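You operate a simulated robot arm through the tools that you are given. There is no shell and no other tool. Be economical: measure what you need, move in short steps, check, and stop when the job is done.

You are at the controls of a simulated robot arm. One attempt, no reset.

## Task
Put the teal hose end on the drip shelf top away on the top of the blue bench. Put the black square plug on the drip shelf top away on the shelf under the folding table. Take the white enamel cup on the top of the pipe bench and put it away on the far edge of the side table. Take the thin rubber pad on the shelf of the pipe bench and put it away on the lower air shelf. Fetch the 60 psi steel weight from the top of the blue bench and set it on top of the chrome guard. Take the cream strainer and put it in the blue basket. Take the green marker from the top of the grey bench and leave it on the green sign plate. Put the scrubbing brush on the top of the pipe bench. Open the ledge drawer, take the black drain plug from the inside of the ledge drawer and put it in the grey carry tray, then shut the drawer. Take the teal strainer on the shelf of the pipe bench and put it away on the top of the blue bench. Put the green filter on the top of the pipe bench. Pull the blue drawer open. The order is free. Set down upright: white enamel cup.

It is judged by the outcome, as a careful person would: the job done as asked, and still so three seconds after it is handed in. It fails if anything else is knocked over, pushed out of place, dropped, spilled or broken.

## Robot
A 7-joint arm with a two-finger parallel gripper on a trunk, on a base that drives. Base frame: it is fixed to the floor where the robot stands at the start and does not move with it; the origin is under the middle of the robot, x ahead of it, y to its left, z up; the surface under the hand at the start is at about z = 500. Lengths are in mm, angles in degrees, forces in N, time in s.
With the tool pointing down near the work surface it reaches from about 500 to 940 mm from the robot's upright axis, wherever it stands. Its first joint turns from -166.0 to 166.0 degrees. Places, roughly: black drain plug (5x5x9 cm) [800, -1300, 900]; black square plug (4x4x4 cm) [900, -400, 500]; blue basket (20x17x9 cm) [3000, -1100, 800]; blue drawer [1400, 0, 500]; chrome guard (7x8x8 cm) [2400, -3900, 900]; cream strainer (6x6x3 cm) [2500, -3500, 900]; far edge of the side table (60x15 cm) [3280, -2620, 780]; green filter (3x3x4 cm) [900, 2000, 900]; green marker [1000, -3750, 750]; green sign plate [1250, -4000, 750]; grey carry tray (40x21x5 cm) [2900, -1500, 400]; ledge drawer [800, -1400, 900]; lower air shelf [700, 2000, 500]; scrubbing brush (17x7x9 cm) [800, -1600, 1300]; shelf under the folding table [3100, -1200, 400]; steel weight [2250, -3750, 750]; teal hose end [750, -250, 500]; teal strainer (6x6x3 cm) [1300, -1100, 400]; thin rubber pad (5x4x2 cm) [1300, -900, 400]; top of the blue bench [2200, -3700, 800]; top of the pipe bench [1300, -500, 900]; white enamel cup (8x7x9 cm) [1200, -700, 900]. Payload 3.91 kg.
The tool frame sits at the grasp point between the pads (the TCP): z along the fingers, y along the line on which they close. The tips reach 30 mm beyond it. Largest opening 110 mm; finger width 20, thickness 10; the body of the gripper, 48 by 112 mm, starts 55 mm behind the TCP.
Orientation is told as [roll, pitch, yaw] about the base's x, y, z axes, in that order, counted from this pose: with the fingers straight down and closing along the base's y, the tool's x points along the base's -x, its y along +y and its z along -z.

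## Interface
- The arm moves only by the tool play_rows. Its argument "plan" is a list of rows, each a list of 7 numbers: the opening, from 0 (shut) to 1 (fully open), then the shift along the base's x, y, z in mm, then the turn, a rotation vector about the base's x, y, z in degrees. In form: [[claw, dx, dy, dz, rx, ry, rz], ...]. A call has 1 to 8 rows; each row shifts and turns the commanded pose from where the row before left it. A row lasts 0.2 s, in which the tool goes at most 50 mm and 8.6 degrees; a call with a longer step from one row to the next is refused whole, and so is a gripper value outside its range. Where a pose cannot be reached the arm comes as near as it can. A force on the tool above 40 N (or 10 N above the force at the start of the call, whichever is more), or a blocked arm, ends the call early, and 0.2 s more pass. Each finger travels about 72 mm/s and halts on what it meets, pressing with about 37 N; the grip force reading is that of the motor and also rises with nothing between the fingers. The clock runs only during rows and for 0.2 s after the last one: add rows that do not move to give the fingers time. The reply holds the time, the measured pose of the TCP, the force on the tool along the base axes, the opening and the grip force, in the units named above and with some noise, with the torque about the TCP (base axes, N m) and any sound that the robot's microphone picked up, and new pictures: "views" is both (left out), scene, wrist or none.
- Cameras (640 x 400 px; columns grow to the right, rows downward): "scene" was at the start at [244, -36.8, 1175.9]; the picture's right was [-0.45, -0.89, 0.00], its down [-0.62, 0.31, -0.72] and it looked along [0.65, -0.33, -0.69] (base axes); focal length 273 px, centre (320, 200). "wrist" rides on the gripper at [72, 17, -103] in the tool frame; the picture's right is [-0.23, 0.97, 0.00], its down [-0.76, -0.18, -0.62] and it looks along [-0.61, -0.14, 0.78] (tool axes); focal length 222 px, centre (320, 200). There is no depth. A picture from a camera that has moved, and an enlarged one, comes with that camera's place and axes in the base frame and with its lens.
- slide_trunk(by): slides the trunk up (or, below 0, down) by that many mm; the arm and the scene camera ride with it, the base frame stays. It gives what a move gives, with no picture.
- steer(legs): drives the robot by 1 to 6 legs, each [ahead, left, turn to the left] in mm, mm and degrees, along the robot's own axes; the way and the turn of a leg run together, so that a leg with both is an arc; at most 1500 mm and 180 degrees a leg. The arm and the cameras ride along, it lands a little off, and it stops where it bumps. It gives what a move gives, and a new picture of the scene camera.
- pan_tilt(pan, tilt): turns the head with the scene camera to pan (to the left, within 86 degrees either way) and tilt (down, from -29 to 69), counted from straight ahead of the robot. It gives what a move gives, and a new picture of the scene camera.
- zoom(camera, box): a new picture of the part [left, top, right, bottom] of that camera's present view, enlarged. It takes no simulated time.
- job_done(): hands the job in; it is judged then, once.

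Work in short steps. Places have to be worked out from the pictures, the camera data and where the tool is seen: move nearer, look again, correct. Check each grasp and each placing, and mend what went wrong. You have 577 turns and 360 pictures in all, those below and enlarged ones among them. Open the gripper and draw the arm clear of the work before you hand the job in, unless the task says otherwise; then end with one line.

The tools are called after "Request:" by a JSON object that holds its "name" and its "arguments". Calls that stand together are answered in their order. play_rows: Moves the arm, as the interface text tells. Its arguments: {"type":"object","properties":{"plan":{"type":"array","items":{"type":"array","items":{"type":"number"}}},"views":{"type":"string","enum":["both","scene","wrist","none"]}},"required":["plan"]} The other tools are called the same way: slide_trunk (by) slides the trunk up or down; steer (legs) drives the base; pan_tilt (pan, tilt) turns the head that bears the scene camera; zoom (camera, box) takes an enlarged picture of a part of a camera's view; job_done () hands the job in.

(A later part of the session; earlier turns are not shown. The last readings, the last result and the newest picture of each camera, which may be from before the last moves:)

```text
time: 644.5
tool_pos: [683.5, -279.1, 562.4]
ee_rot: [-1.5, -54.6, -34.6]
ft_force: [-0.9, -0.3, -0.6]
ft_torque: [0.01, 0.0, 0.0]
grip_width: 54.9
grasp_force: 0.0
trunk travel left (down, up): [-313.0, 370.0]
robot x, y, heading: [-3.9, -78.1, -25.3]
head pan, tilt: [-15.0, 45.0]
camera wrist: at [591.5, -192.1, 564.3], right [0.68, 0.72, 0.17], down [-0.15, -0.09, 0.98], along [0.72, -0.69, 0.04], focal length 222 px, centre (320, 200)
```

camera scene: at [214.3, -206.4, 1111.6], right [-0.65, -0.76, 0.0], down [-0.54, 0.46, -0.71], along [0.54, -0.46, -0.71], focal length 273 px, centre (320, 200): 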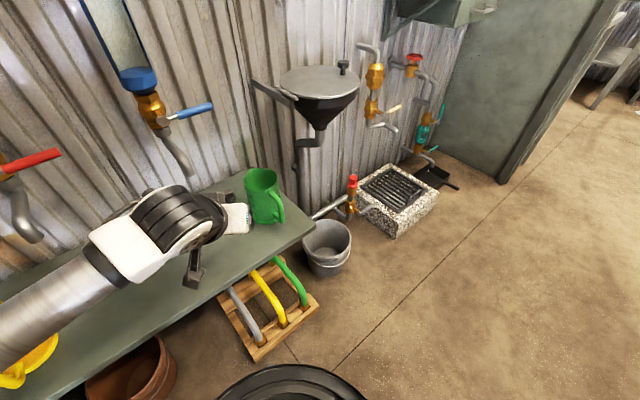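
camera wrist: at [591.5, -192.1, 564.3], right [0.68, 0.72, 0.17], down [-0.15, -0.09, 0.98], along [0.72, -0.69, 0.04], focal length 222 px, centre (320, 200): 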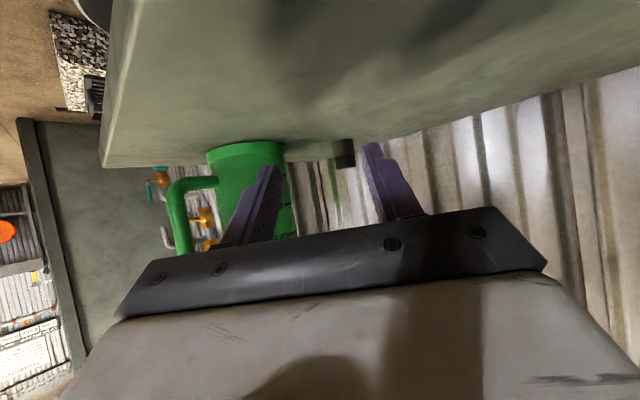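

Lined up. Advance toward the plug.

Request:
{"name": "play_rows", "arguments": {"plan": [[0.5, 33, -19, -3, 0, 0, 0], [0.5, 33, -20, -4, 0, 0, 0], [0.5, 33, -21, -4, 0, 0, 0], [0.5, 0, 0, 0, 0, 0, 0]], "views": "both"}}

```text
time: 645.5
tool_pos: [781.6, -340.2, 550.9]
ee_rot: [-1.5, -54.6, -34.5]
ft_force: [1.4, -0.4, -0.2]
ft_torque: [0.0, -0.01, 0.02]
grip_width: 55.2
grasp_force: 0.1
trunk travel left (down, up): [-313.0, 370.0]
robot x, y, heading: [-2.5, -78.6, -25.1]
head pan, tilt: [-15.0, 45.0]
camera scene: at [214.3, -206.4, 1111.6], right [-0.65, -0.76, 0.0], down [-0.54, 0.46, -0.71], along [0.54, -0.46, -0.71], focal length 273 px, centre (320, 200)
camera wrist: at [689.6, -253.1, 551.1], right [0.68, 0.72, 0.17], down [-0.15, -0.09, 0.98], along [0.72, -0.69, 0.04], focal length 222 px, centre (320, 200)
```

scene: 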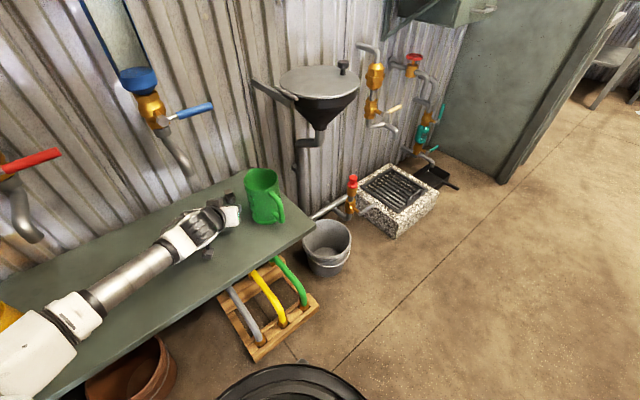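
wrist: 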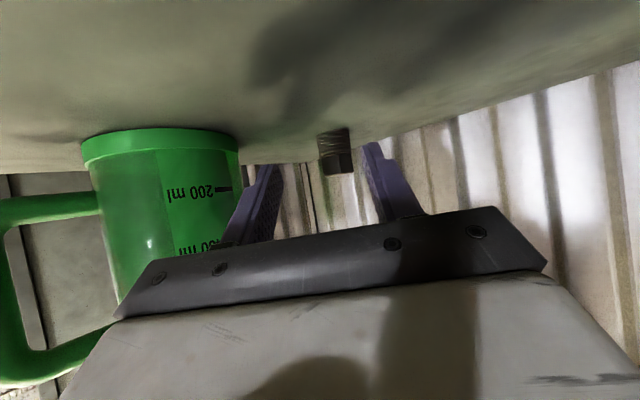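

The plug is straight ahead, 83 mm. Advance and lower slightly.

Request:
{"name": "play_rows", "arguments": {"plan": [[0.5, 30, -21, -5, 0, 0, 0], [0.5, 30, -20, -6, 0, 0, 0], [0.5, 7, -5, -5, 0, 0, 0], [0.5, 0, 0, 0, 0, 0, 0]], "views": "wrist"}}

```text
time: 646.5
tool_pos: [850.1, -385.5, 534.9]
ee_rot: [-1.5, -54.5, -34.5]
ft_force: [0.4, 0.7, 0.4]
ft_torque: [0.01, 0.01, 0.0]
grip_width: 55.0
grasp_force: 0.1
trunk travel left (down, up): [-313.0, 370.0]
robot x, y, heading: [-2.5, -82.4, -25.4]
head pan, tilt: [-15.0, 45.0]
camera wrist: at [757.4, -297.5, 535.2], right [0.68, 0.72, 0.17], down [-0.15, -0.09, 0.98], along [0.72, -0.69, 0.04], focal length 222 px, centre (320, 200)
```

wrist: 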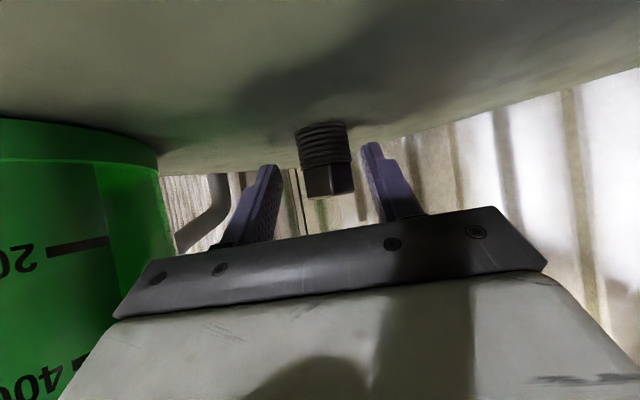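

The plug is between the fingers. Closing.

Request:
{"name": "play_rows", "arguments": {"plan": [[0.3, 2, -1, -2, 0, 0, 0], [0.1, 0, 0, 0, 0, 0, 0], [0, 0, 0, 0, 0, 0, 0], [0, 0, 0, 0, 0, 0, 0]], "views": "wrist"}}

```text
time: 647.5
tool_pos: [851.6, -386.5, 533.7]
ee_rot: [-1.5, -54.7, -34.6]
ft_force: [-0.1, -0.2, 1.6]
ft_torque: [0.02, 0.01, -0.01]
grip_width: 30.9
grasp_force: 36.7
trunk travel left (down, up): [-313.0, 370.0]
robot x, y, heading: [-1.3, -80.5, -25.5]
head pan, tilt: [-15.0, 45.0]
camera wrist: at [759.3, -298.9, 534.3], right [0.68, 0.72, 0.17], down [-0.15, -0.09, 0.98], along [0.72, -0.69, 0.04], focal length 222 px, centre (320, 200)
```

wrist: 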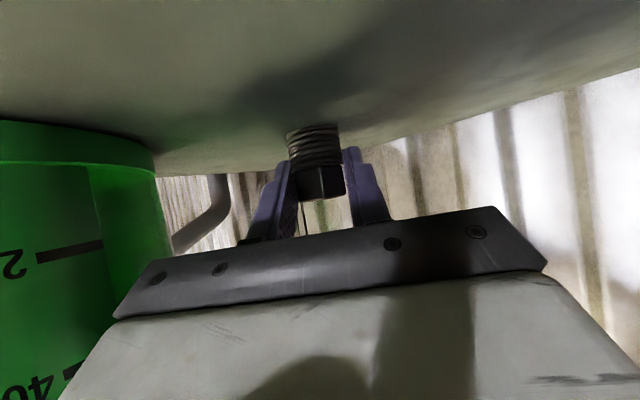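

Gripped (31 mm). Lift slightly and retreat back along the same line.

Request:
{"name": "play_rows", "arguments": {"plan": [[0, 0, 0, 10, 0, 0, 0], [0, -30, 20, 8, 0, 0, 0], [0, -35, 23, 5, 0, 0, 0], [0, -35, 23, 5, 0, 0, 0], [0, -35, 23, 5, 0, 0, 0], [0, -30, 18, 20, 0, 0, 0], [0, -20, 0, 35, 0, 0, 0]], "views": "both"}}

```text
time: 649.1
tool_pos: [666.3, -278.2, 622.5]
ee_rot: [-1.5, -54.5, -34.6]
ft_force: [0.9, 0.0, -1.6]
ft_torque: [-0.03, -0.02, -0.03]
grip_width: 30.7
grasp_force: 36.3
trunk travel left (down, up): [-313.0, 370.0]
robot x, y, heading: [-2.4, -84.6, -25.5]
head pan, tilt: [-15.0, 45.0]
camera scene: at [214.4, -206.4, 1111.5], right [-0.65, -0.76, 0.0], down [-0.54, 0.46, -0.71], along [0.54, -0.46, -0.71], focal length 273 px, centre (320, 200)
camera wrist: at [573.7, -191.3, 623.8], right [0.68, 0.72, 0.17], down [-0.15, -0.09, 0.98], along [0.72, -0.69, 0.04], focal length 222 px, centre (320, 200)
```

scene: 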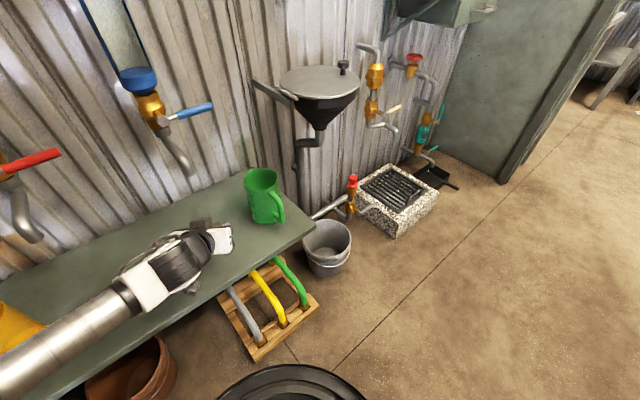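
wrist: 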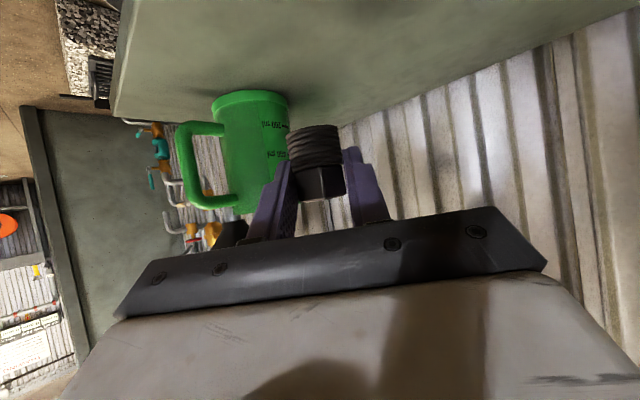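

Plug held. I'll keep the lean (it suits the under-table shelf), raise the trunk and drive the southern loop to the folding table.

Request:
{"name": "slide_trunk", "arguments": {"by": 365}}

Request:
{"name": "steer", "arguments": {"legs": [[-110, 0, 0], [0, 0, -65], [1300, 0, 0], [1300, 0, 0]]}}

```text
time: 652.6
tool_pos: [666.1, -277.9, 987.5]
ee_rot: [-1.5, -54.6, -34.6]
ft_force: [-0.2, -0.2, -0.3]
ft_torque: [0.0, 0.03, -0.02]
grip_width: 30.8
grasp_force: 37.1
trunk travel left (down, up): [-678.0, 5.0]
robot x, y, heading: [-1.6, -83.9, -25.5]
head pan, tilt: [-15.0, 45.0]
```

```text
time: 668.8
tool_pos: [58.2, -3289.6, 987.3]
ee_rot: [-1.4, -54.7, -98.7]
ft_force: [0.7, 0.0, -1.5]
ft_torque: [0.01, -0.03, -0.01]
grip_width: 30.5
grasp_force: 36.7
trunk travel left (down, up): [-678.0, 5.0]
robot x, y, heading: [-53.2, -2603.9, -89.5]
head pan, tilt: [-15.0, 45.0]
camera scene: at [-73.2, -2850.1, 1476.5], right [-0.97, 0.25, 0.0], down [0.18, 0.68, -0.71], along [-0.18, -0.68, -0.71], focal length 273 px, centre (320, 200)
```

scene: 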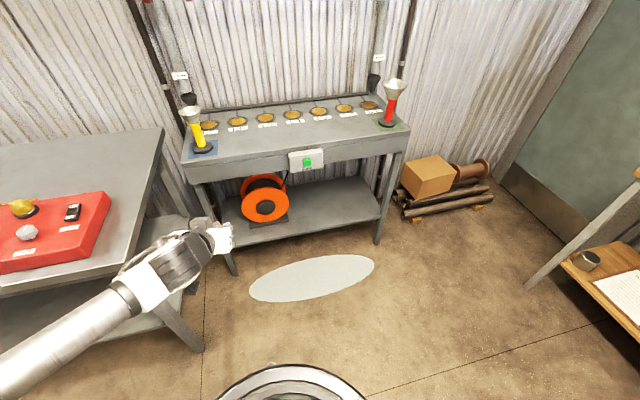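

Request:
{"name": "steer", "arguments": {"legs": [[0, 0, 90], [1070, 0, 0], [1070, 0, 0]]}}

```text
time: 683.3
tool_pos: [2760.3, -2459.3, 987.8]
ee_rot: [-1.5, -54.6, -7.5]
ft_force: [0.6, -0.2, -1.0]
ft_torque: [0.0, 0.02, 0.04]
grip_width: 30.7
grasp_force: 36.9
trunk travel left (down, up): [-678.0, 5.0]
robot x, y, heading: [2076.0, -2592.5, 1.9]
head pan, tilt: [-15.0, 45.0]
camera scene: at [2324.1, -2601.9, 1476.5], right [-0.23, -0.97, 0.0], down [-0.69, 0.16, -0.71], along [0.69, -0.16, -0.71], focal length 273 px, centre (320, 200)
```

scene: 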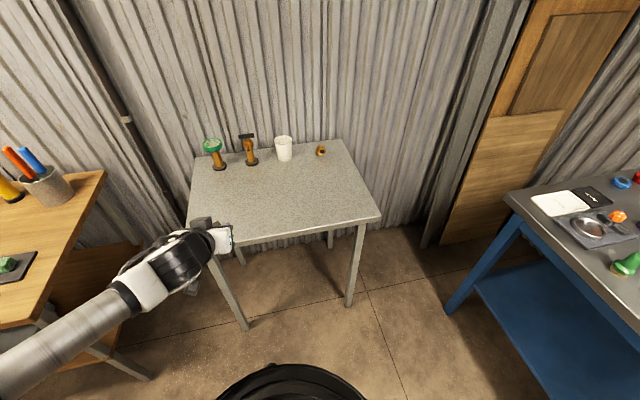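

Request:
{"name": "steer", "arguments": {"legs": [[0, 0, -2], [0, 1230, 0]]}}

Request:
{"name": "slide_trunk", "arguments": {"by": -400}}

Request:
{"name": "pan_tilt", "arguments": {"pan": 0, "tilt": 30}}

```text
time: 693.3
tool_pos: [2788.0, -1285.0, 987.5]
ee_rot: [-1.6, -54.6, -11.1]
ft_force: [1.3, -0.2, -1.1]
ft_torque: [-0.02, 0.02, -0.03]
grip_width: 30.5
grasp_force: 37.4
trunk travel left (down, up): [-678.0, 5.0]
robot x, y, heading: [2095.0, -1371.5, -1.7]
head pan, tilt: [-15.0, 45.0]
camera scene: at [2344.3, -1399.2, 1476.6], right [-0.29, -0.96, 0.0], down [-0.68, 0.2, -0.71], along [0.68, -0.2, -0.71], focal length 273 px, centre (320, 200)
```

scene: 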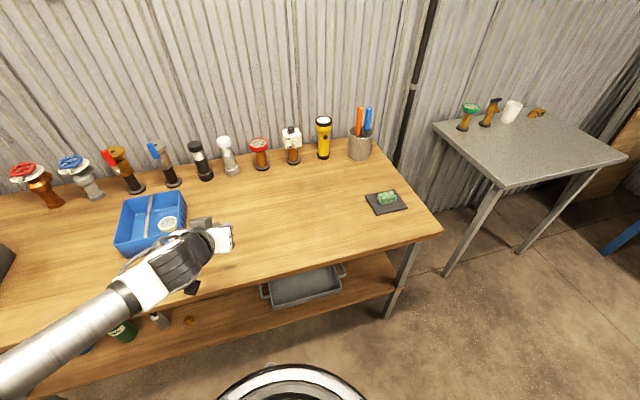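

```text
time: 695.3
tool_pos: [2791.1, -1287.2, 804.4]
ee_rot: [-0.3, -56.3, -12.6]
ft_force: [-2.7, 0.6, 20.8]
ft_torque: [0.17, -0.28, -0.14]
grip_width: 30.5
grasp_force: 36.8
trunk travel left (down, up): [-483.0, 199.0]
robot x, y, heading: [2093.1, -1372.5, -1.9]
head pan, tilt: [-15.0, 45.0]
stopped: the force on the tool passed its limit at 87 N (the readings are from after the stop); the commanded pose is now the measured one
```

```text
time: 696.1
tool_pos: [2792.0, -1286.9, 806.1]
ee_rot: [-0.3, -56.2, -12.4]
ft_force: [9.5, -1.0, 26.4]
ft_torque: [0.32, -0.81, -0.34]
grip_width: 30.8
grasp_force: 36.9
trunk travel left (down, up): [-483.0, 199.0]
robot x, y, heading: [2095.6, -1369.0, -1.7]
head pan, tilt: [0.0, 30.0]
camera scene: at [2355.3, -1379.0, 1305.2], right [-0.03, -1.0, 0.0], down [-0.5, 0.02, -0.87], along [0.87, -0.03, -0.5], focal length 273 px, centre (320, 200)
```

scene: 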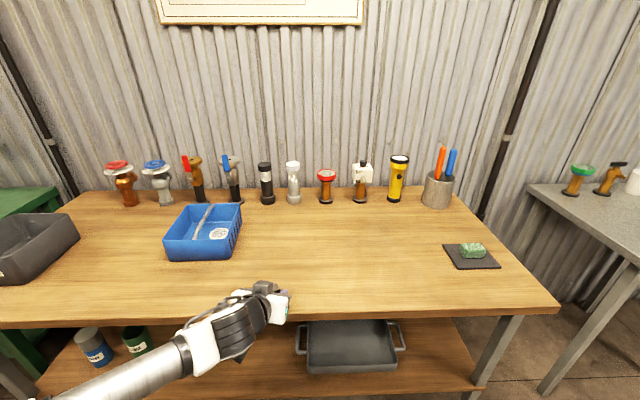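

The plug/gripper touched the table's front edge (I was too far in). Raise, back off 200 mm, then lower again.

Request:
{"name": "slide_trunk", "arguments": {"by": 60}}

Request:
{"name": "steer", "arguments": {"legs": [[-220, 0, 0]]}}

Request:
{"name": "play_rows", "arguments": {"plan": [[0, 0, 0, 0, 0, 0, 0]], "views": "wrist"}}

```text
time: 697.1
tool_pos: [2791.0, -1285.5, 861.6]
ee_rot: [-0.6, -55.9, -12.2]
ft_force: [0.6, -0.4, -1.7]
ft_torque: [-0.02, 0.02, 0.01]
grip_width: 30.4
grasp_force: 36.3
trunk travel left (down, up): [-543.0, 139.0]
robot x, y, heading: [2097.3, -1372.7, -2.0]
head pan, tilt: [0.0, 30.0]
```

```text
time: 698.8
tool_pos: [2571.8, -1277.4, 864.1]
ee_rot: [-0.7, -55.8, -12.0]
ft_force: [0.2, -0.3, -1.4]
ft_torque: [0.0, 0.0, 0.02]
grip_width: 30.3
grasp_force: 37.1
trunk travel left (down, up): [-543.0, 139.0]
robot x, y, heading: [1877.0, -1365.6, -1.9]
head pan, tilt: [0.0, 30.0]
camera scene: at [2137.0, -1371.2, 1364.8], right [-0.03, -1.0, 0.0], down [-0.5, 0.01, -0.87], along [0.87, -0.02, -0.5], focal length 273 px, centre (320, 200)
```

scene: 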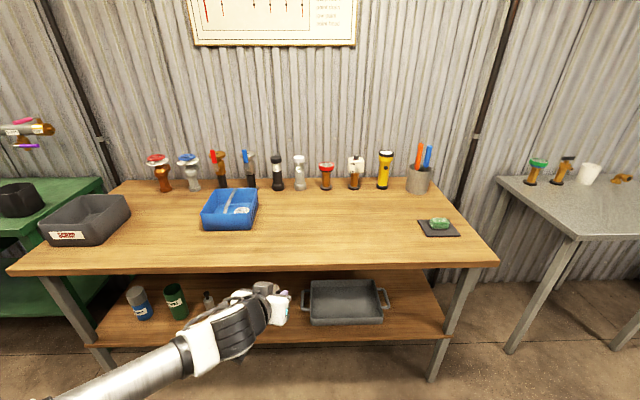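

```text
time: 699.2
tool_pos: [2571.3, -1277.3, 862.2]
ee_rot: [-0.6, -55.9, -11.9]
ft_force: [0.2, -0.2, -1.0]
ft_torque: [0.0, 0.01, 0.01]
grip_width: 30.2
grasp_force: 36.9
trunk travel left (down, up): [-543.0, 139.0]
robot x, y, heading: [1875.9, -1364.5, -1.6]
head pan, tilt: [0.0, 30.0]
camera wrist: at [2451.7, -1233.5, 860.2], right [0.33, 0.92, 0.18], down [-0.12, -0.15, 0.98], along [0.93, -0.35, 0.06], focal length 222 px, centre (320, 200)
```

wrist: 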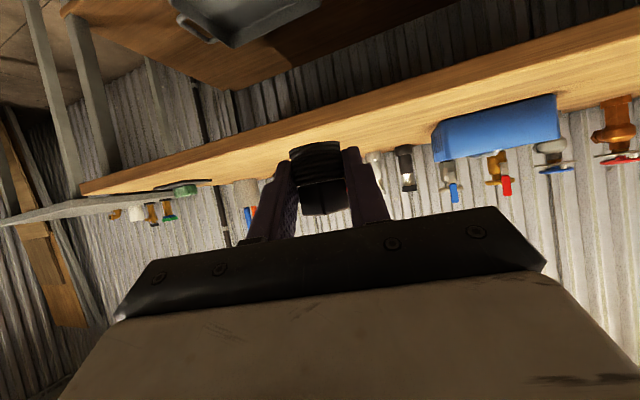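

All fine. Shelf z≈400; free spot around (2885, -1190) between the bottles and the tray. Lower the trunk here.

Request:
{"name": "slide_trunk", "arguments": {"by": -385}}

```text
time: 702.9
tool_pos: [2571.4, -1276.8, 476.0]
ee_rot: [-0.6, -55.7, -11.9]
ft_force: [-0.7, 0.1, -1.2]
ft_torque: [0.03, 0.02, 0.0]
grip_width: 30.6
grasp_force: 37.0
trunk travel left (down, up): [-158.0, 524.0]
robot x, y, heading: [1874.8, -1366.1, -1.6]
head pan, tilt: [0.0, 30.0]
```

Request:
{"name": "steer", "arguments": {"legs": [[240, 95, 0]]}}

Request:
{"name": "play_rows", "arguments": {"plan": [[0, 0, 0, 0, 0, 0, 0]], "views": "wrist"}}

```text
time: 704.8
tool_pos: [2812.9, -1184.6, 477.3]
ee_rot: [-0.6, -55.8, -11.7]
ft_force: [0.2, -0.3, -2.0]
ft_torque: [0.0, 0.01, -0.01]
grip_width: 30.4
grasp_force: 36.9
trunk travel left (down, up): [-158.0, 524.0]
robot x, y, heading: [2120.9, -1281.6, -1.1]
head pan, tilt: [0.0, 30.0]
camera scene: at [2380.2, -1281.5, 979.7], right [-0.02, -1.0, 0.0], down [-0.5, 0.01, -0.87], along [0.87, -0.02, -0.5], focal length 273 px, centre (320, 200)
```

scene: 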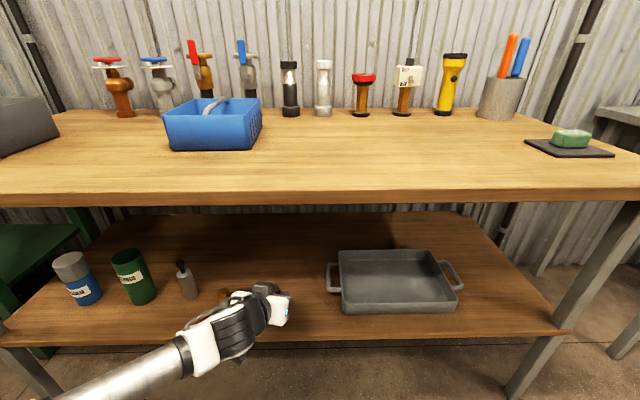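

```text
time: 705.1
tool_pos: [2813.9, -1185.6, 477.2]
ee_rot: [-0.5, -55.8, -11.7]
ft_force: [0.1, 0.1, -1.0]
ft_torque: [0.02, 0.02, -0.02]
grip_width: 30.6
grasp_force: 36.7
trunk travel left (down, up): [-158.0, 524.0]
robot x, y, heading: [2119.1, -1274.3, -1.2]
head pan, tilt: [0.0, 30.0]
camera wrist: at [2693.6, -1142.1, 475.2], right [0.33, 0.93, 0.18], down [-0.12, -0.15, 0.98], along [0.94, -0.35, 0.06], focal length 222 px, centre (320, 200)
```

wrist: 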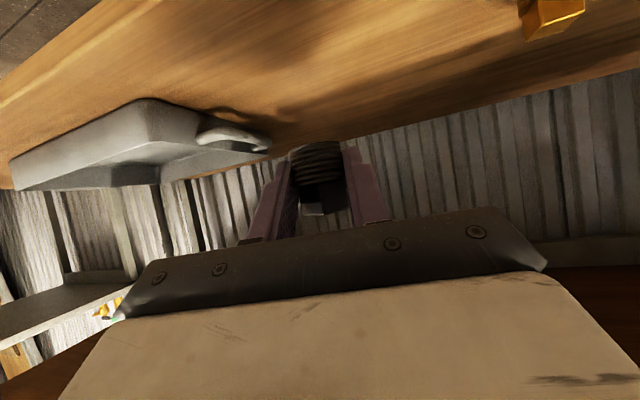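

Clear gap between tray handle and brass fitting. Move in 60 mm and lower.

Request:
{"name": "play_rows", "arguments": {"plan": [[0, 30, 0, -8, 0, 0, 0], [0, 30, 0, -10, 0, 0, 0], [0, 0, 0, -10, 0, 0, 0], [0, 0, 0, -5, 0, 0, 0], [0, 0, 0, -4, 0, 0, 0], [0, 0, 0, 0, 0, 0, 0]], "views": "none"}}

```text
time: 706.5
tool_pos: [2873.3, -1184.9, 439.3]
ee_rot: [-0.6, -55.8, -11.6]
ft_force: [-0.4, 0.2, -1.0]
ft_torque: [-0.01, 0.01, -0.03]
grip_width: 30.2
grasp_force: 36.9
trunk travel left (down, up): [-158.0, 524.0]
robot x, y, heading: [2122.8, -1274.1, -1.2]
head pan, tilt: [0.0, 30.0]
```

Request:
{"name": "play_rows", "arguments": {"plan": [[0, 0, 0, -3, 0, 0, 0], [0, 0, 0, -3, 0, 0, 0], [0, 0, 0, -3, 0, 0, 0], [0, 0, 0, 0, 0, 0, 0]], "views": "wrist"}}

```text
time: 707.5
tool_pos: [2874.1, -1185.3, 430.4]
ee_rot: [-0.6, -55.8, -11.6]
ft_force: [0.6, 1.0, -0.8]
ft_torque: [0.0, 0.02, 0.01]
grip_width: 30.3
grasp_force: 37.5
trunk travel left (down, up): [-158.0, 524.0]
robot x, y, heading: [2116.9, -1278.6, -1.3]
head pan, tilt: [0.0, 30.0]
camera wrist: at [2753.9, -1142.2, 428.8], right [0.33, 0.93, 0.18], down [-0.12, -0.15, 0.98], along [0.94, -0.35, 0.06], focal length 222 px, centre (320, 200)
```

wrist: 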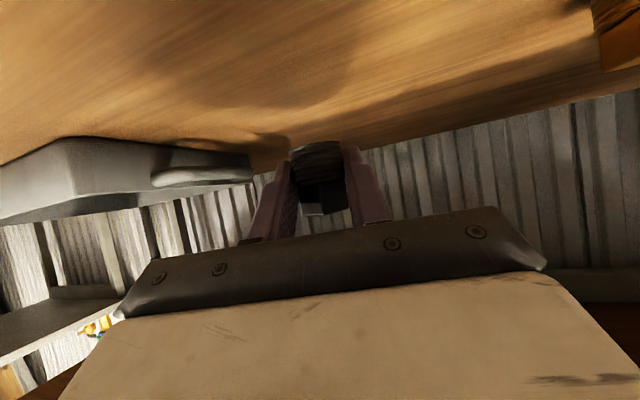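

Request:
{"name": "play_rows", "arguments": {"plan": [[0, 0, 0, -3, 0, 0, 0], [0, 0, 0, -3, 0, 0, 0], [0, 0, 0, -3, 0, 0, 0], [0, 0, 0, -3, 0, 0, 0], [0, 0, 0, 0, 0, 0, 0]], "views": "none"}}

```text
time: 708.8
tool_pos: [2872.6, -1186.0, 419.3]
ee_rot: [-0.6, -55.7, -11.7]
ft_force: [-0.4, 0.2, -0.9]
ft_torque: [0.01, 0.01, -0.05]
grip_width: 30.3
grasp_force: 36.6
trunk travel left (down, up): [-158.0, 524.0]
robot x, y, heading: [2123.1, -1277.3, -1.2]
head pan, tilt: [0.0, 30.0]
```

Request:
{"name": "play_rows", "arguments": {"plan": [[0, 0, 0, -3, 0, 0, 0], [0, 0, 0, -3, 0, 0, 0], [0, 0, 0, -3, 0, 0, 0], [0, 0, 0, -3, 0, 0, 0], [0, 0, 0, 0, 0, 0, 0]], "views": "wrist"}}

```text
time: 710.0
tool_pos: [2873.4, -1186.3, 406.5]
ee_rot: [-0.6, -55.8, -11.6]
ft_force: [-0.6, -0.6, -0.9]
ft_torque: [-0.01, 0.0, -0.02]
grip_width: 30.1
grasp_force: 37.3
trunk travel left (down, up): [-158.0, 524.0]
robot x, y, heading: [2119.0, -1273.8, -1.4]
head pan, tilt: [0.0, 30.0]
camera wrist: at [2753.3, -1142.8, 405.0], right [0.33, 0.93, 0.18], down [-0.12, -0.15, 0.98], along [0.94, -0.35, 0.06], focal length 222 px, centre (320, 200)
```

wrist: 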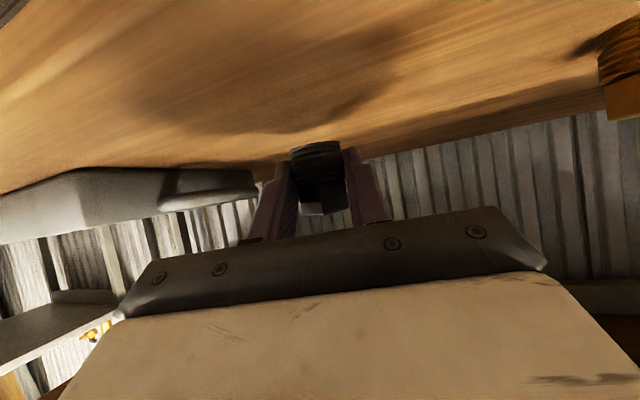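

Request:
{"name": "play_rows", "arguments": {"plan": [[0, 0, 0, -4, 0, 0, 0], [0, 0, 0, -4, 0, 0, 0], [0, 0, 0, -4, 0, 0, 0], [0, 0, 0, -3, 0, 0, 0], [0, 0, 0, 0, 0, 0, 0]], "views": "none"}}

```text
time: 711.1
tool_pos: [2873.3, -1185.3, 392.4]
ee_rot: [-0.7, -55.9, -11.5]
ft_force: [0.1, -0.4, -1.2]
ft_torque: [-0.02, -0.02, -0.03]
grip_width: 30.3
grasp_force: 36.9
trunk travel left (down, up): [-158.0, 524.0]
robot x, y, heading: [2121.1, -1277.9, -1.2]
head pan, tilt: [0.0, 30.0]
```

Request:
{"name": "play_rows", "arguments": {"plan": [[0, 0, 0, -4, 0, 0, 0], [0, 0, 0, -4, 0, 0, 0], [0, 0, 0, -3, 0, 0, 0], [0, 0, 0, -3, 0, 0, 0], [0, 0, 0, 0, 0, 0, 0]], "views": "wrist"}}

```text
time: 712.2
tool_pos: [2875.1, -1186.5, 384.4]
ee_rot: [-0.1, -56.7, -12.3]
ft_force: [-1.5, 0.6, 17.9]
ft_torque: [0.06, 0.17, -0.01]
grip_width: 30.5
grasp_force: 36.9
trunk travel left (down, up): [-158.0, 524.0]
robot x, y, heading: [2120.9, -1273.1, -1.4]
head pan, tilt: [0.0, 30.0]
stopped in row 5: the force on the tool passed its limit at 42 N (the readings are from after the stop); the commanded pose is now the measured one
camera wrist: at [2755.1, -1142.0, 381.4], right [0.33, 0.92, 0.19], down [-0.14, -0.15, 0.98], along [0.93, -0.35, 0.08], focal length 222 px, centre (320, 200)
```

wrist: 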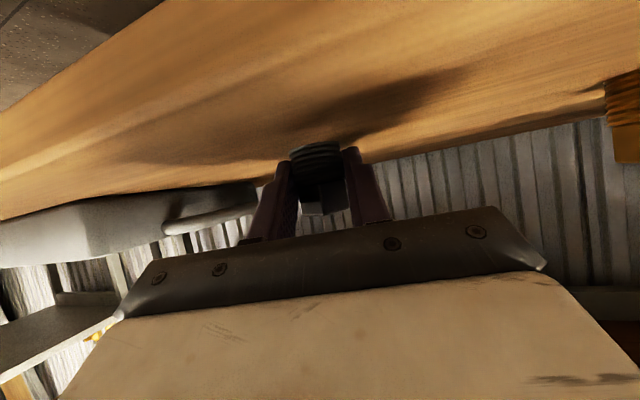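

Contact (shelf ≈ 350). Ease off, release, and retreat straight back.

Request:
{"name": "play_rows", "arguments": {"plan": [[0, 0, 0, 3, 0, 0, 0], [0.4, 0, 0, 0, 0, 0, 0], [0.55, 0, 0, 0, 0, 0, 0], [0.55, -25, 5, 8, 0, 0, 0], [0.55, -40, 8, 15, 0, 0, 0], [0.55, -40, 8, 25, 0, 0, 0]], "views": "both"}}

```text
time: 713.6
tool_pos: [2769.8, -1164.2, 433.6]
ee_rot: [-0.5, -56.2, -12.0]
ft_force: [0.8, -0.5, -0.1]
ft_torque: [0.01, -0.04, 0.02]
grip_width: 60.3
grasp_force: 0.0
trunk travel left (down, up): [-158.0, 524.0]
robot x, y, heading: [2115.8, -1276.0, -1.5]
head pan, tilt: [0.0, 30.0]
camera scene: at [2380.1, -1281.3, 979.6], right [-0.02, -1.0, 0.0], down [-0.5, 0.01, -0.87], along [0.87, -0.02, -0.5], focal length 273 px, centre (320, 200)
camera wrist: at [2649.8, -1120.5, 431.2], right [0.33, 0.93, 0.19], down [-0.13, -0.15, 0.98], along [0.93, -0.35, 0.07], focal length 222 px, centre (320, 200)
```

scene: 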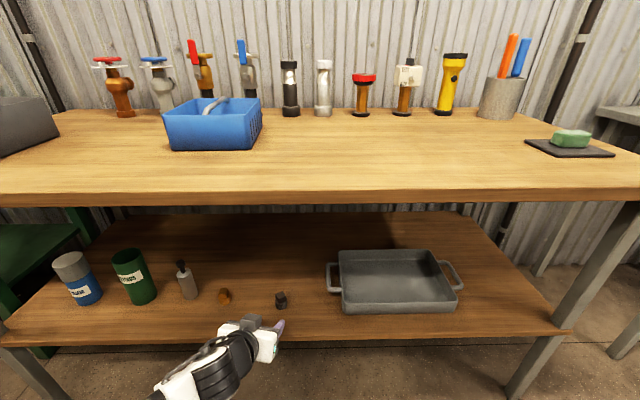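
wrist: 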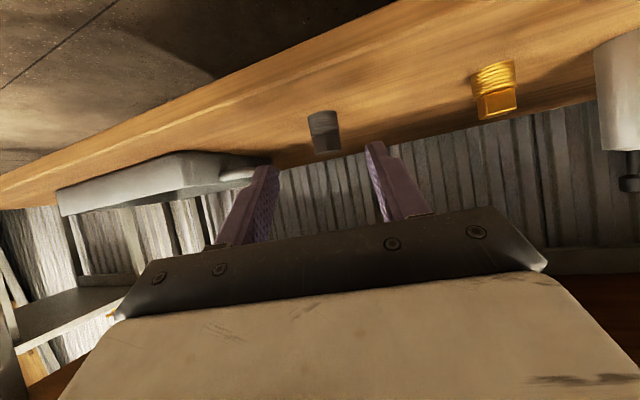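

Plug placed upright on the shelf. Now back off, un-lean and raise for travel to the drains bay.

Request:
{"name": "steer", "arguments": {"legs": [[-160, 0, 0]]}}

Request:
{"name": "play_rows", "arguments": {"plan": [[0.6, 0, 0, 25, 1.7, 7.8, 0], [0.6, 0, 0, 25, 1.7, 7.8, 0], [0.6, -5, 0, 25, 1.7, 7.8, 0], [0.6, -10, 0, 25, 1.7, 7.8, 0], [0.6, -10, 0, 25, 1.7, 7.8, 0], [0.6, -10, 0, 25, 1.7, 7.8, 0], [1, -10, 0, 25, 1.7, 7.8, 0], [1, -20, 0, 0, 0, 0, 6]], "views": "none"}}

Request:
{"name": "slide_trunk", "arguments": {"by": 400}}

```text
time: 715.1
tool_pos: [2609.0, -1160.7, 434.3]
ee_rot: [-0.3, -56.3, -11.9]
ft_force: [0.3, 0.5, -0.5]
ft_torque: [-0.01, -0.01, 0.02]
grip_width: 60.6
grasp_force: 0.0
trunk travel left (down, up): [-158.0, 524.0]
robot x, y, heading: [1961.3, -1271.2, -1.4]
head pan, tilt: [0.0, 30.0]
camera scene: at [2219.4, -1278.0, 979.7], right [-0.02, -1.0, 0.0], down [-0.5, 0.01, -0.87], along [0.87, -0.02, -0.5], focal length 273 px, centre (320, 200)
```

scene: 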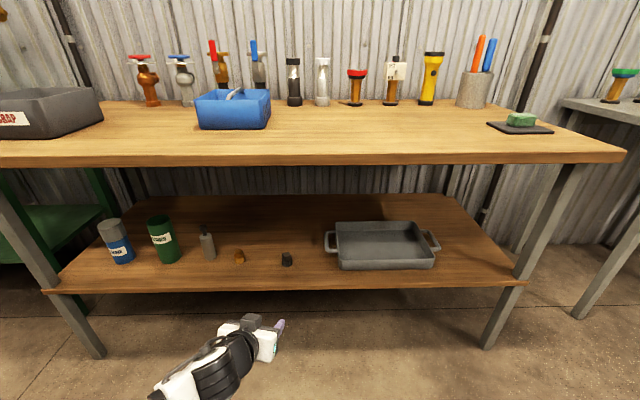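

```text
time: 716.0
tool_pos: [2605.6, -1186.9, 498.3]
ee_rot: [-9.8, -32.3, -7.8]
ft_force: [1.5, 0.0, 1.3]
ft_torque: [-0.01, -0.02, 0.0]
grip_width: 66.0
grasp_force: 0.1
trunk travel left (down, up): [-158.0, 524.0]
robot x, y, heading: [1957.1, -1276.6, -1.4]
head pan, tilt: [0.0, 30.0]
stopped in row 4: the arm was blocked; the commanded pose is now the measured one
```

```text
time: 719.8
tool_pos: [2604.6, -1187.8, 897.6]
ee_rot: [-9.6, -32.0, -7.8]
ft_force: [0.4, 0.3, 0.0]
ft_torque: [0.0, 0.0, 0.01]
grip_width: 65.9
grasp_force: 0.0
trunk travel left (down, up): [-558.0, 124.0]
robot x, y, heading: [1961.3, -1270.8, -1.5]
head pan, tilt: [0.0, 30.0]
```

The un-lean was cut short by a blocked joint near the floor; now that the trunk is up, finish straightening the tool.

Request:
{"name": "play_rows", "arguments": {"plan": [[1, -5, 0, 10, 1.1, 7.9, 0], [1, -5, 0, 10, 1.1, 7.9, 0], [1, -5, 0, 10, 1.1, 7.9, 0], [1, -5, 0, 10, 1.1, 7.9, 0], [1, 0, 0, 0, 4.8, -0.7, 0], [1, 0, 0, 0, 4.8, -0.7, 0], [1, -20, 10, 20, 0, 0, 6]], "views": "none"}}

```text
time: 721.4
tool_pos: [2564.2, -1176.0, 958.3]
ee_rot: [0.2, -0.3, -1.9]
ft_force: [-0.8, -0.1, 0.2]
ft_torque: [0.01, 0.01, 0.0]
grip_width: 109.8
grasp_force: 0.1
trunk travel left (down, up): [-558.0, 124.0]
robot x, y, heading: [1961.1, -1271.6, -1.5]
head pan, tilt: [0.0, 30.0]
```

Request:
{"name": "play_rows", "arguments": {"plan": [[1, -40, 10, 20, 0, 0, 2], [1, -30, 10, 20, 0, 0, 0]], "views": "none"}}

Request:
{"name": "slide_trunk", "arguments": {"by": 118}}

Request:
{"name": "steer", "arguments": {"legs": [[190, 0, 1.5], [0, -1330, 0], [-1200, 0, 0], [-1180, 0, 0]]}}

```text
time: 722.0
tool_pos: [2495.3, -1155.1, 996.3]
ee_rot: [0.1, -0.4, 0.1]
ft_force: [-1.2, -0.1, 0.0]
ft_torque: [0.0, -0.01, -0.01]
grip_width: 109.8
grasp_force: 0.0
trunk travel left (down, up): [-558.0, 124.0]
robot x, y, heading: [1956.8, -1275.6, -1.2]
head pan, tilt: [0.0, 30.0]
```

```text
time: 723.5
tool_pos: [2495.9, -1154.8, 1114.6]
ee_rot: [0.2, -0.3, 0.2]
ft_force: [0.0, -0.5, 0.0]
ft_torque: [-0.02, -0.01, 0.0]
grip_width: 110.1
grasp_force: 0.1
trunk travel left (down, up): [-676.0, 6.0]
robot x, y, heading: [1959.6, -1270.8, -1.3]
head pan, tilt: [0.0, 30.0]
```

```text
time: 746.5
tool_pos: [294.8, -2512.9, 1114.4]
ee_rot: [0.1, -0.3, 1.7]
ft_force: [0.1, -0.9, 0.3]
ft_torque: [-0.03, -0.05, 0.0]
grip_width: 110.3
grasp_force: 0.1
trunk travel left (down, up): [-676.0, 6.0]
robot x, y, heading: [-233.7, -2642.2, 0.3]
head pan, tilt: [0.0, 30.0]
camera scene: at [22.5, -2642.5, 1497.8], right [0.0, -1.0, 0.0], down [-0.5, 0.0, -0.87], along [0.87, 0.0, -0.5], focal length 273 px, centre (320, 200)
```

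scene: 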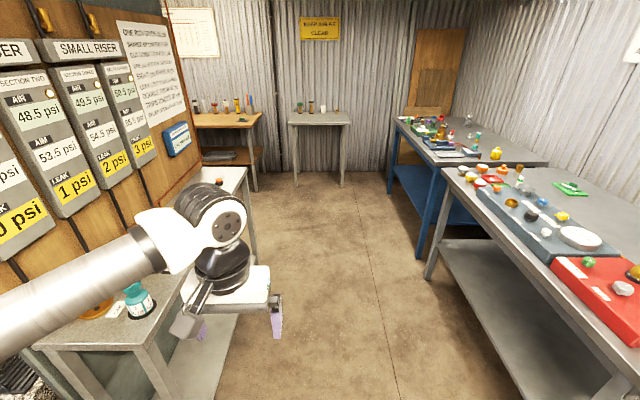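

Request:
{"name": "steer", "arguments": {"legs": [[0, 1060, 0]]}}

Request:
{"name": "pan_tilt", "arguments": {"pan": 0, "tilt": 15}}

```text
time: 755.1
tool_pos: [298.1, -1446.2, 1115.4]
ee_rot: [0.1, -0.2, 1.0]
ft_force: [-0.5, 0.2, 0.3]
ft_torque: [-0.01, 0.0, 0.01]
grip_width: 110.0
grasp_force: 0.1
trunk travel left (down, up): [-676.0, 6.0]
robot x, y, heading: [-235.6, -1573.3, -0.3]
head pan, tilt: [0.0, 30.0]
camera scene: at [24.6, -1573.8, 1497.7], right [-0.01, -1.0, 0.0], down [-0.5, 0.0, -0.87], along [0.87, -0.01, -0.5], focal length 273 px, centre (320, 200)
```

scene: 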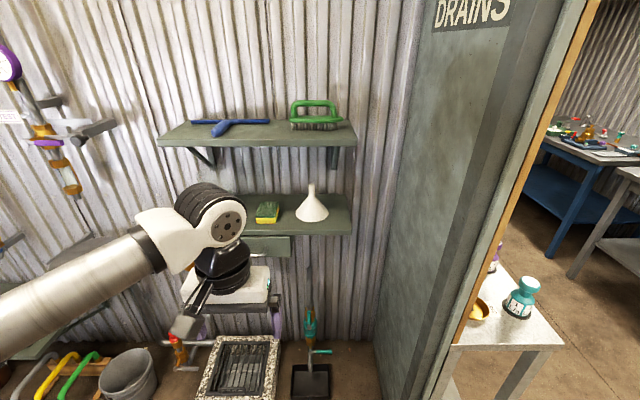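

```text
time: 755.9
tool_pos: [298.4, -1445.9, 1114.7]
ee_rot: [0.1, -0.3, 1.1]
ft_force: [0.0, 0.4, 0.5]
ft_torque: [-0.01, 0.02, 0.01]
grip_width: 109.9
grasp_force: 0.1
trunk travel left (down, up): [-676.0, 6.0]
robot x, y, heading: [-234.9, -1573.9, -0.6]
head pan, tilt: [0.0, 15.0]
camera scene: at [27.6, -1573.9, 1521.8], right [-0.01, -1.0, 0.0], down [-0.26, 0.0, -0.97], along [0.97, -0.01, -0.26], focal length 273 px, centre (320, 200)
```

scene: 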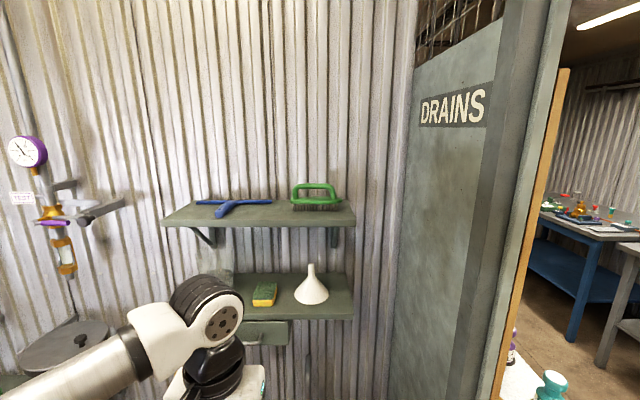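

The scrubbing brush (green D-handle along y) is at about (885, -1567) on the upper shelf (z≈1268). I'll approach and rotate the gripper 90° to grip its handle bar.

Request:
{"name": "steer", "arguments": {"legs": [[0, 60, 0], [300, 0, 0]]}}

Request:
{"name": "play_rows", "arguments": {"plan": [[0.6, 0, -15, 30, 0, 0, 8.3], [0.6, 0, -15, 30, 0, 0, 8.3], [0.6, 0, -15, 30, 0, 0, 8.3], [0.6, 0, -15, 30, 0, 0, 8.3], [0.6, 0, -15, 30, 0, 0, 8.3], [0.6, 0, -15, 30, 0, 0, 8.3], [0.6, 0, -15, 30, 0, 0, 8.3], [0.6, 0, 0, 30, 0, 0, 8.3]], "views": "scene"}}

```text
time: 758.7
tool_pos: [603.4, -1387.1, 1114.3]
ee_rot: [0.2, -0.2, 1.2]
ft_force: [0.3, 0.6, -0.2]
ft_torque: [0.01, 0.01, -0.01]
grip_width: 110.1
grasp_force: 0.1
trunk travel left (down, up): [-676.0, 6.0]
robot x, y, heading: [69.1, -1515.3, 0.1]
head pan, tilt: [0.0, 15.0]
camera scene: at [333.6, -1514.9, 1521.7], right [0.0, -1.0, 0.0], down [-0.26, 0.0, -0.97], along [0.97, 0.0, -0.26], focal length 273 px, centre (320, 200)
```

scene: 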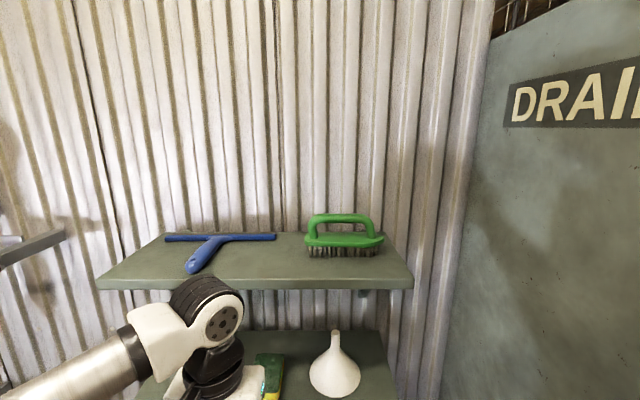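

```text
time: 760.5
tool_pos: [606.5, -1489.2, 1349.9]
ee_rot: [-0.5, 2.9, 66.4]
ft_force: [-0.1, 0.3, 0.3]
ft_torque: [-0.06, -0.01, -0.01]
grip_width: 66.0
grasp_force: 0.1
trunk travel left (down, up): [-676.0, 6.0]
robot x, y, heading: [68.2, -1515.4, -0.1]
head pan, tilt: [0.0, 15.0]
camera scene: at [333.1, -1514.0, 1521.7], right [0.0, -1.0, 0.0], down [-0.26, 0.0, -0.97], along [0.97, 0.0, -0.26], focal length 273 px, centre (320, 200)
```

scene: 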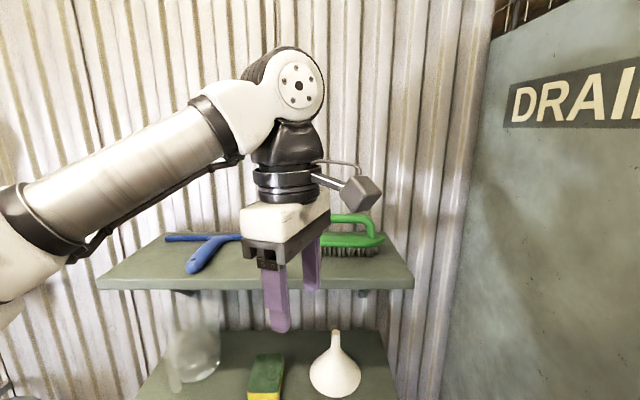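

The arm reaches the height. Finish the rotation, raise above the handle and move nearer.

Request:
{"name": "play_rows", "arguments": {"plan": [[0.6, 20, -15, 25, 0, -1.5, 8], [0.6, 20, -15, 25, 0, -1.4, 8], [0.6, 30, -15, 20, 0, 0, 7.5], [0.6, 35, -15, 0, 0, 0, 0], [0.6, 0, 0, 0, 0, 0, 0]], "views": "both"}}

```text
time: 761.7
tool_pos: [703.8, -1548.2, 1350.3]
ee_rot: [-2.9, -0.7, 91.2]
ft_force: [0.2, -0.1, -0.8]
ft_torque: [-0.01, 0.02, -0.01]
grip_width: 66.0
grasp_force: 0.1
out of reach, approached as far as the arm can: row 1, 2, 3
trunk travel left (down, up): [-676.0, 6.0]
robot x, y, heading: [69.6, -1512.0, -0.2]
head pan, tilt: [0.0, 15.0]
camera scene: at [332.2, -1514.7, 1522.0], right [0.0, -1.0, 0.0], down [-0.26, 0.0, -0.97], along [0.97, 0.0, -0.26], focal length 273 px, centre (320, 200)
camera wrist: at [683.5, -1622.4, 1451.9], right [-0.98, 0.21, -0.05], down [0.13, 0.76, 0.64], along [0.17, 0.62, -0.77], focal length 222 px, centre (320, 200)
```

scene: 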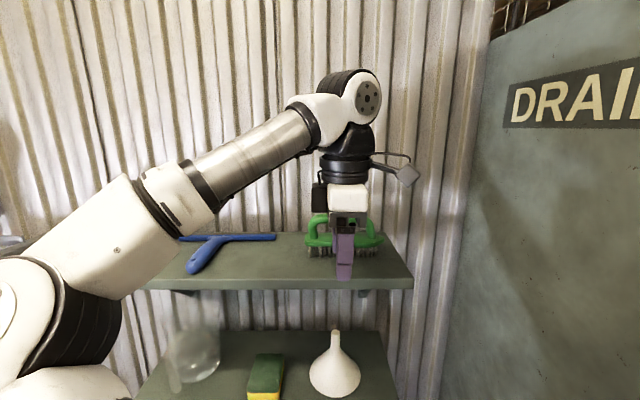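
wrist: 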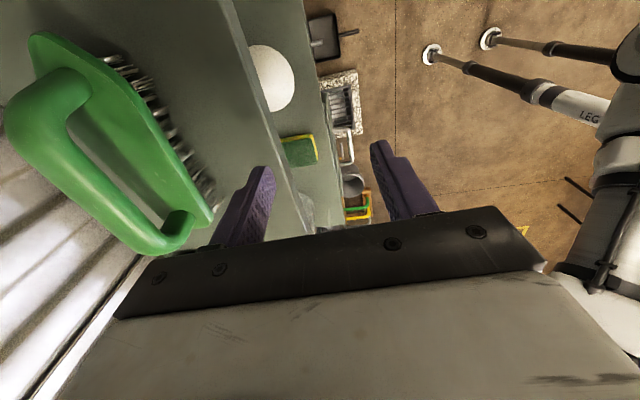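

Vertical reach tops out at ~1350, so I'll lean the tool 45° (fingers straddling the bar diagonally). Handle bar: x≈850, y -1614…-1516, z≈1340.

Request:
{"name": "play_rows", "arguments": {"plan": [[0.6, -8, -3, 0, 0, -7.5, 0], [0.6, -8, -3, 0, 0, -7.5, 0], [0.6, 0, -3, 5, 0, -7.5, 0], [0.6, 0, -3, 10, 0, -7.5, 0], [0.6, 0, 0, 10, 0, -7.5, 0], [0.6, 0, 0, 10, 0, -7.5, 0], [0.6, 0, 0, 0, 0, 0, 0]], "views": "both"}}

```text
time: 763.3
tool_pos: [687.7, -1561.2, 1389.2]
ee_rot: [-47.8, 0.1, 91.5]
ft_force: [0.1, 0.3, -0.1]
ft_torque: [-0.05, -0.01, 0.02]
grip_width: 66.1
grasp_force: 0.0
trunk travel left (down, up): [-676.0, 6.0]
robot x, y, heading: [70.2, -1509.5, -0.4]
head pan, tilt: [0.0, 15.0]
camera scene: at [333.0, -1515.0, 1521.9], right [0.0, -1.0, 0.0], down [-0.26, 0.0, -0.97], along [0.97, 0.0, -0.26], focal length 273 px, centre (320, 200)
camera wrist: at [602.0, -1636.1, 1445.9], right [-0.66, 0.21, -0.72], down [-0.36, 0.75, 0.55], along [0.66, 0.62, -0.42], focal length 222 px, centre (320, 200)
```

scene: 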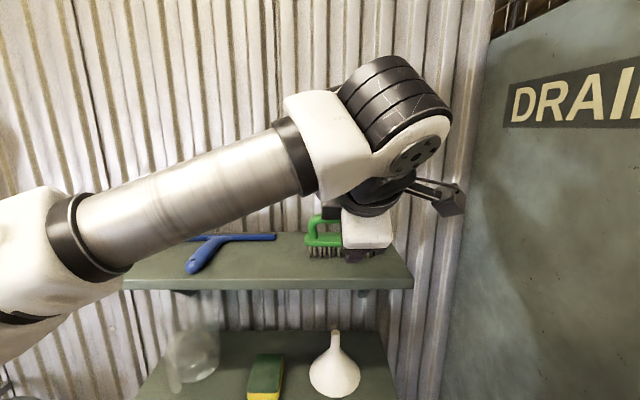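
wrist: 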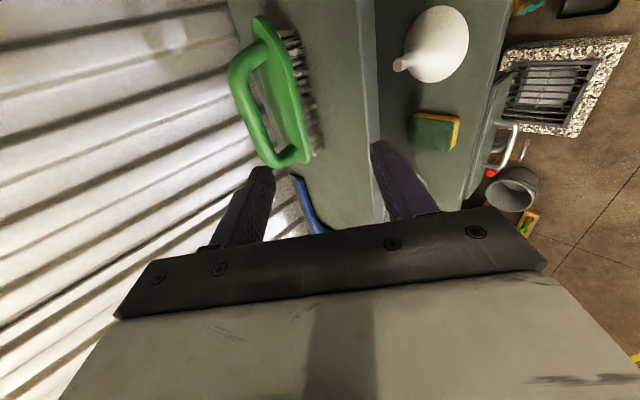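

The D gap is too small for a diagonal grip; instead I'll straddle the brush body (70 mm in x) with a vertical tool, sliding in from the left (+y) side. Straighten up and move left.

Request:
{"name": "play_rows", "arguments": {"plan": [[0.85, -5, 23, 0, 0, 7.9, 0], [0.85, -5, 23, -5, 0, 7.9, 0], [0.85, -5, 23, -8, 0, 7.9, 0], [0.85, 0, 23, -8, 0, 7.9, 0], [0.85, 0, 23, -10, 0, 7.9, 0], [0.85, 0, 23, -10, 0, 7.9, 0], [0.85, 0, 0, 0, 0, 0, 0]], "views": "none"}}

```text
time: 764.9
tool_pos: [675.7, -1421.5, 1335.7]
ee_rot: [0.4, 2.1, 90.1]
ft_force: [-0.6, -0.2, -0.4]
ft_torque: [-0.01, 0.02, 0.02]
grip_width: 93.5
grasp_force: 0.1
trunk travel left (down, up): [-676.0, 6.0]
robot x, y, heading: [68.1, -1514.4, -0.1]
head pan, tilt: [0.0, 15.0]
```

Request:
{"name": "play_rows", "arguments": {"plan": [[0.85, 0, 0, 8, 2, 0, 0], [0.85, 0, 0, 8, 0, 0, 0], [0.85, 0, 0, 0, 0, 0, 0]], "views": "none"}}

Request:
{"name": "steer", "arguments": {"legs": [[125, 0, 0]]}}

Request:
{"name": "play_rows", "arguments": {"plan": [[0.85, 0, 0, 0, 0, 0, 0]], "views": "wrist"}}

```text
time: 765.7
tool_pos: [675.2, -1424.5, 1330.2]
ee_rot: [0.3, 0.0, 89.5]
ft_force: [-0.1, -0.1, 0.4]
ft_torque: [0.01, 0.01, -0.02]
grip_width: 93.6
grasp_force: 0.0
out of reach, approached as far as the arm can: row 1, 2
trunk travel left (down, up): [-676.0, 6.0]
robot x, y, heading: [65.9, -1515.6, -0.3]
head pan, tilt: [0.0, 15.0]
```

```text
time: 767.0
tool_pos: [799.6, -1426.8, 1328.7]
ee_rot: [0.2, -0.2, 89.4]
ft_force: [0.1, 0.1, -0.2]
ft_torque: [0.02, 0.0, 0.01]
grip_width: 93.4
grasp_force: 0.0
trunk travel left (down, up): [-676.0, 6.0]
robot x, y, heading: [194.8, -1512.6, 0.2]
head pan, tilt: [0.0, 15.0]
camera scene: at [458.4, -1515.1, 1521.6], right [0.0, -1.0, 0.0], down [-0.26, 0.0, -0.97], along [0.97, 0.0, -0.26], focal length 273 px, centre (320, 200)
```

scene: 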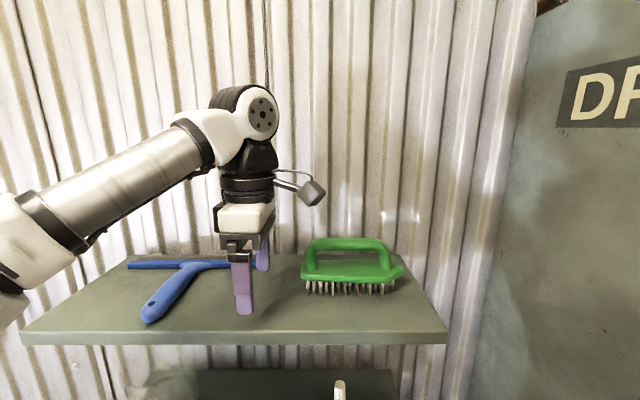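

```text
time: 767.4
tool_pos: [799.5, -1427.4, 1329.1]
ee_rot: [0.3, 0.2, 89.2]
ft_force: [-0.4, 0.1, -0.4]
ft_torque: [-0.01, 0.02, 0.0]
grip_width: 93.4
grasp_force: 0.1
trunk travel left (down, up): [-676.0, 6.0]
robot x, y, heading: [194.8, -1512.4, -0.4]
head pan, tilt: [0.0, 15.0]
camera wrist: at [782.3, -1498.5, 1432.6], right [-0.97, 0.24, 0.0], down [0.19, 0.76, 0.62], along [0.15, 0.6, -0.78], focal length 222 px, centre (320, 200)
```

wrist: 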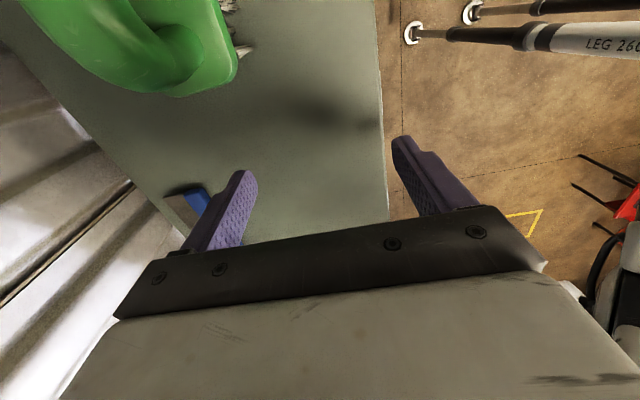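

Brush centre ≈ (853, -1567). Move to x=853 and slide -y so the fingers straddle the brush.

Request:
{"name": "play_rows", "arguments": {"plan": [[0.87, 27, 0, 0, 0, 0, 0.5], [0.87, 27, 0, 0, 0, 0, 0], [0.87, 0, -25, 0, 0, 0, 0], [0.87, 0, -25, 0, 0, 0, 0], [0.87, 0, 0, 0, 0, 0, 0]], "views": "both"}}

```text
time: 768.6
tool_pos: [850.7, -1475.2, 1331.2]
ee_rot: [0.2, -0.2, 90.0]
ft_force: [0.4, 0.3, -0.4]
ft_torque: [0.02, 0.01, 0.0]
grip_width: 96.0
grasp_force: 0.1
trunk travel left (down, up): [-676.0, 6.0]
robot x, y, heading: [189.4, -1510.2, -0.1]
head pan, tilt: [0.0, 15.0]
camera scene: at [456.8, -1514.8, 1522.0], right [0.0, -1.0, 0.0], down [-0.26, 0.0, -0.97], along [0.97, 0.0, -0.26], focal length 273 px, centre (320, 200)
camera wrist: at [835.1, -1547.9, 1434.1], right [-0.97, 0.23, 0.0], down [0.18, 0.76, 0.63], along [0.14, 0.61, -0.78], focal length 222 px, centre (320, 200)
```

scene: 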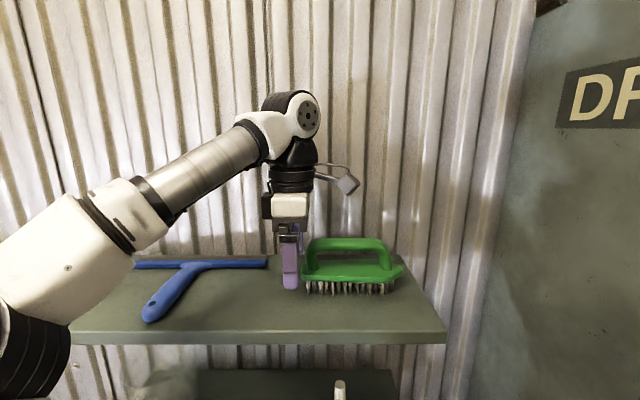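
wrist: 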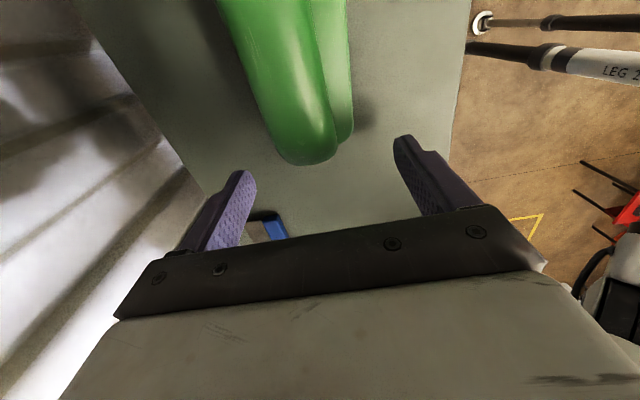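

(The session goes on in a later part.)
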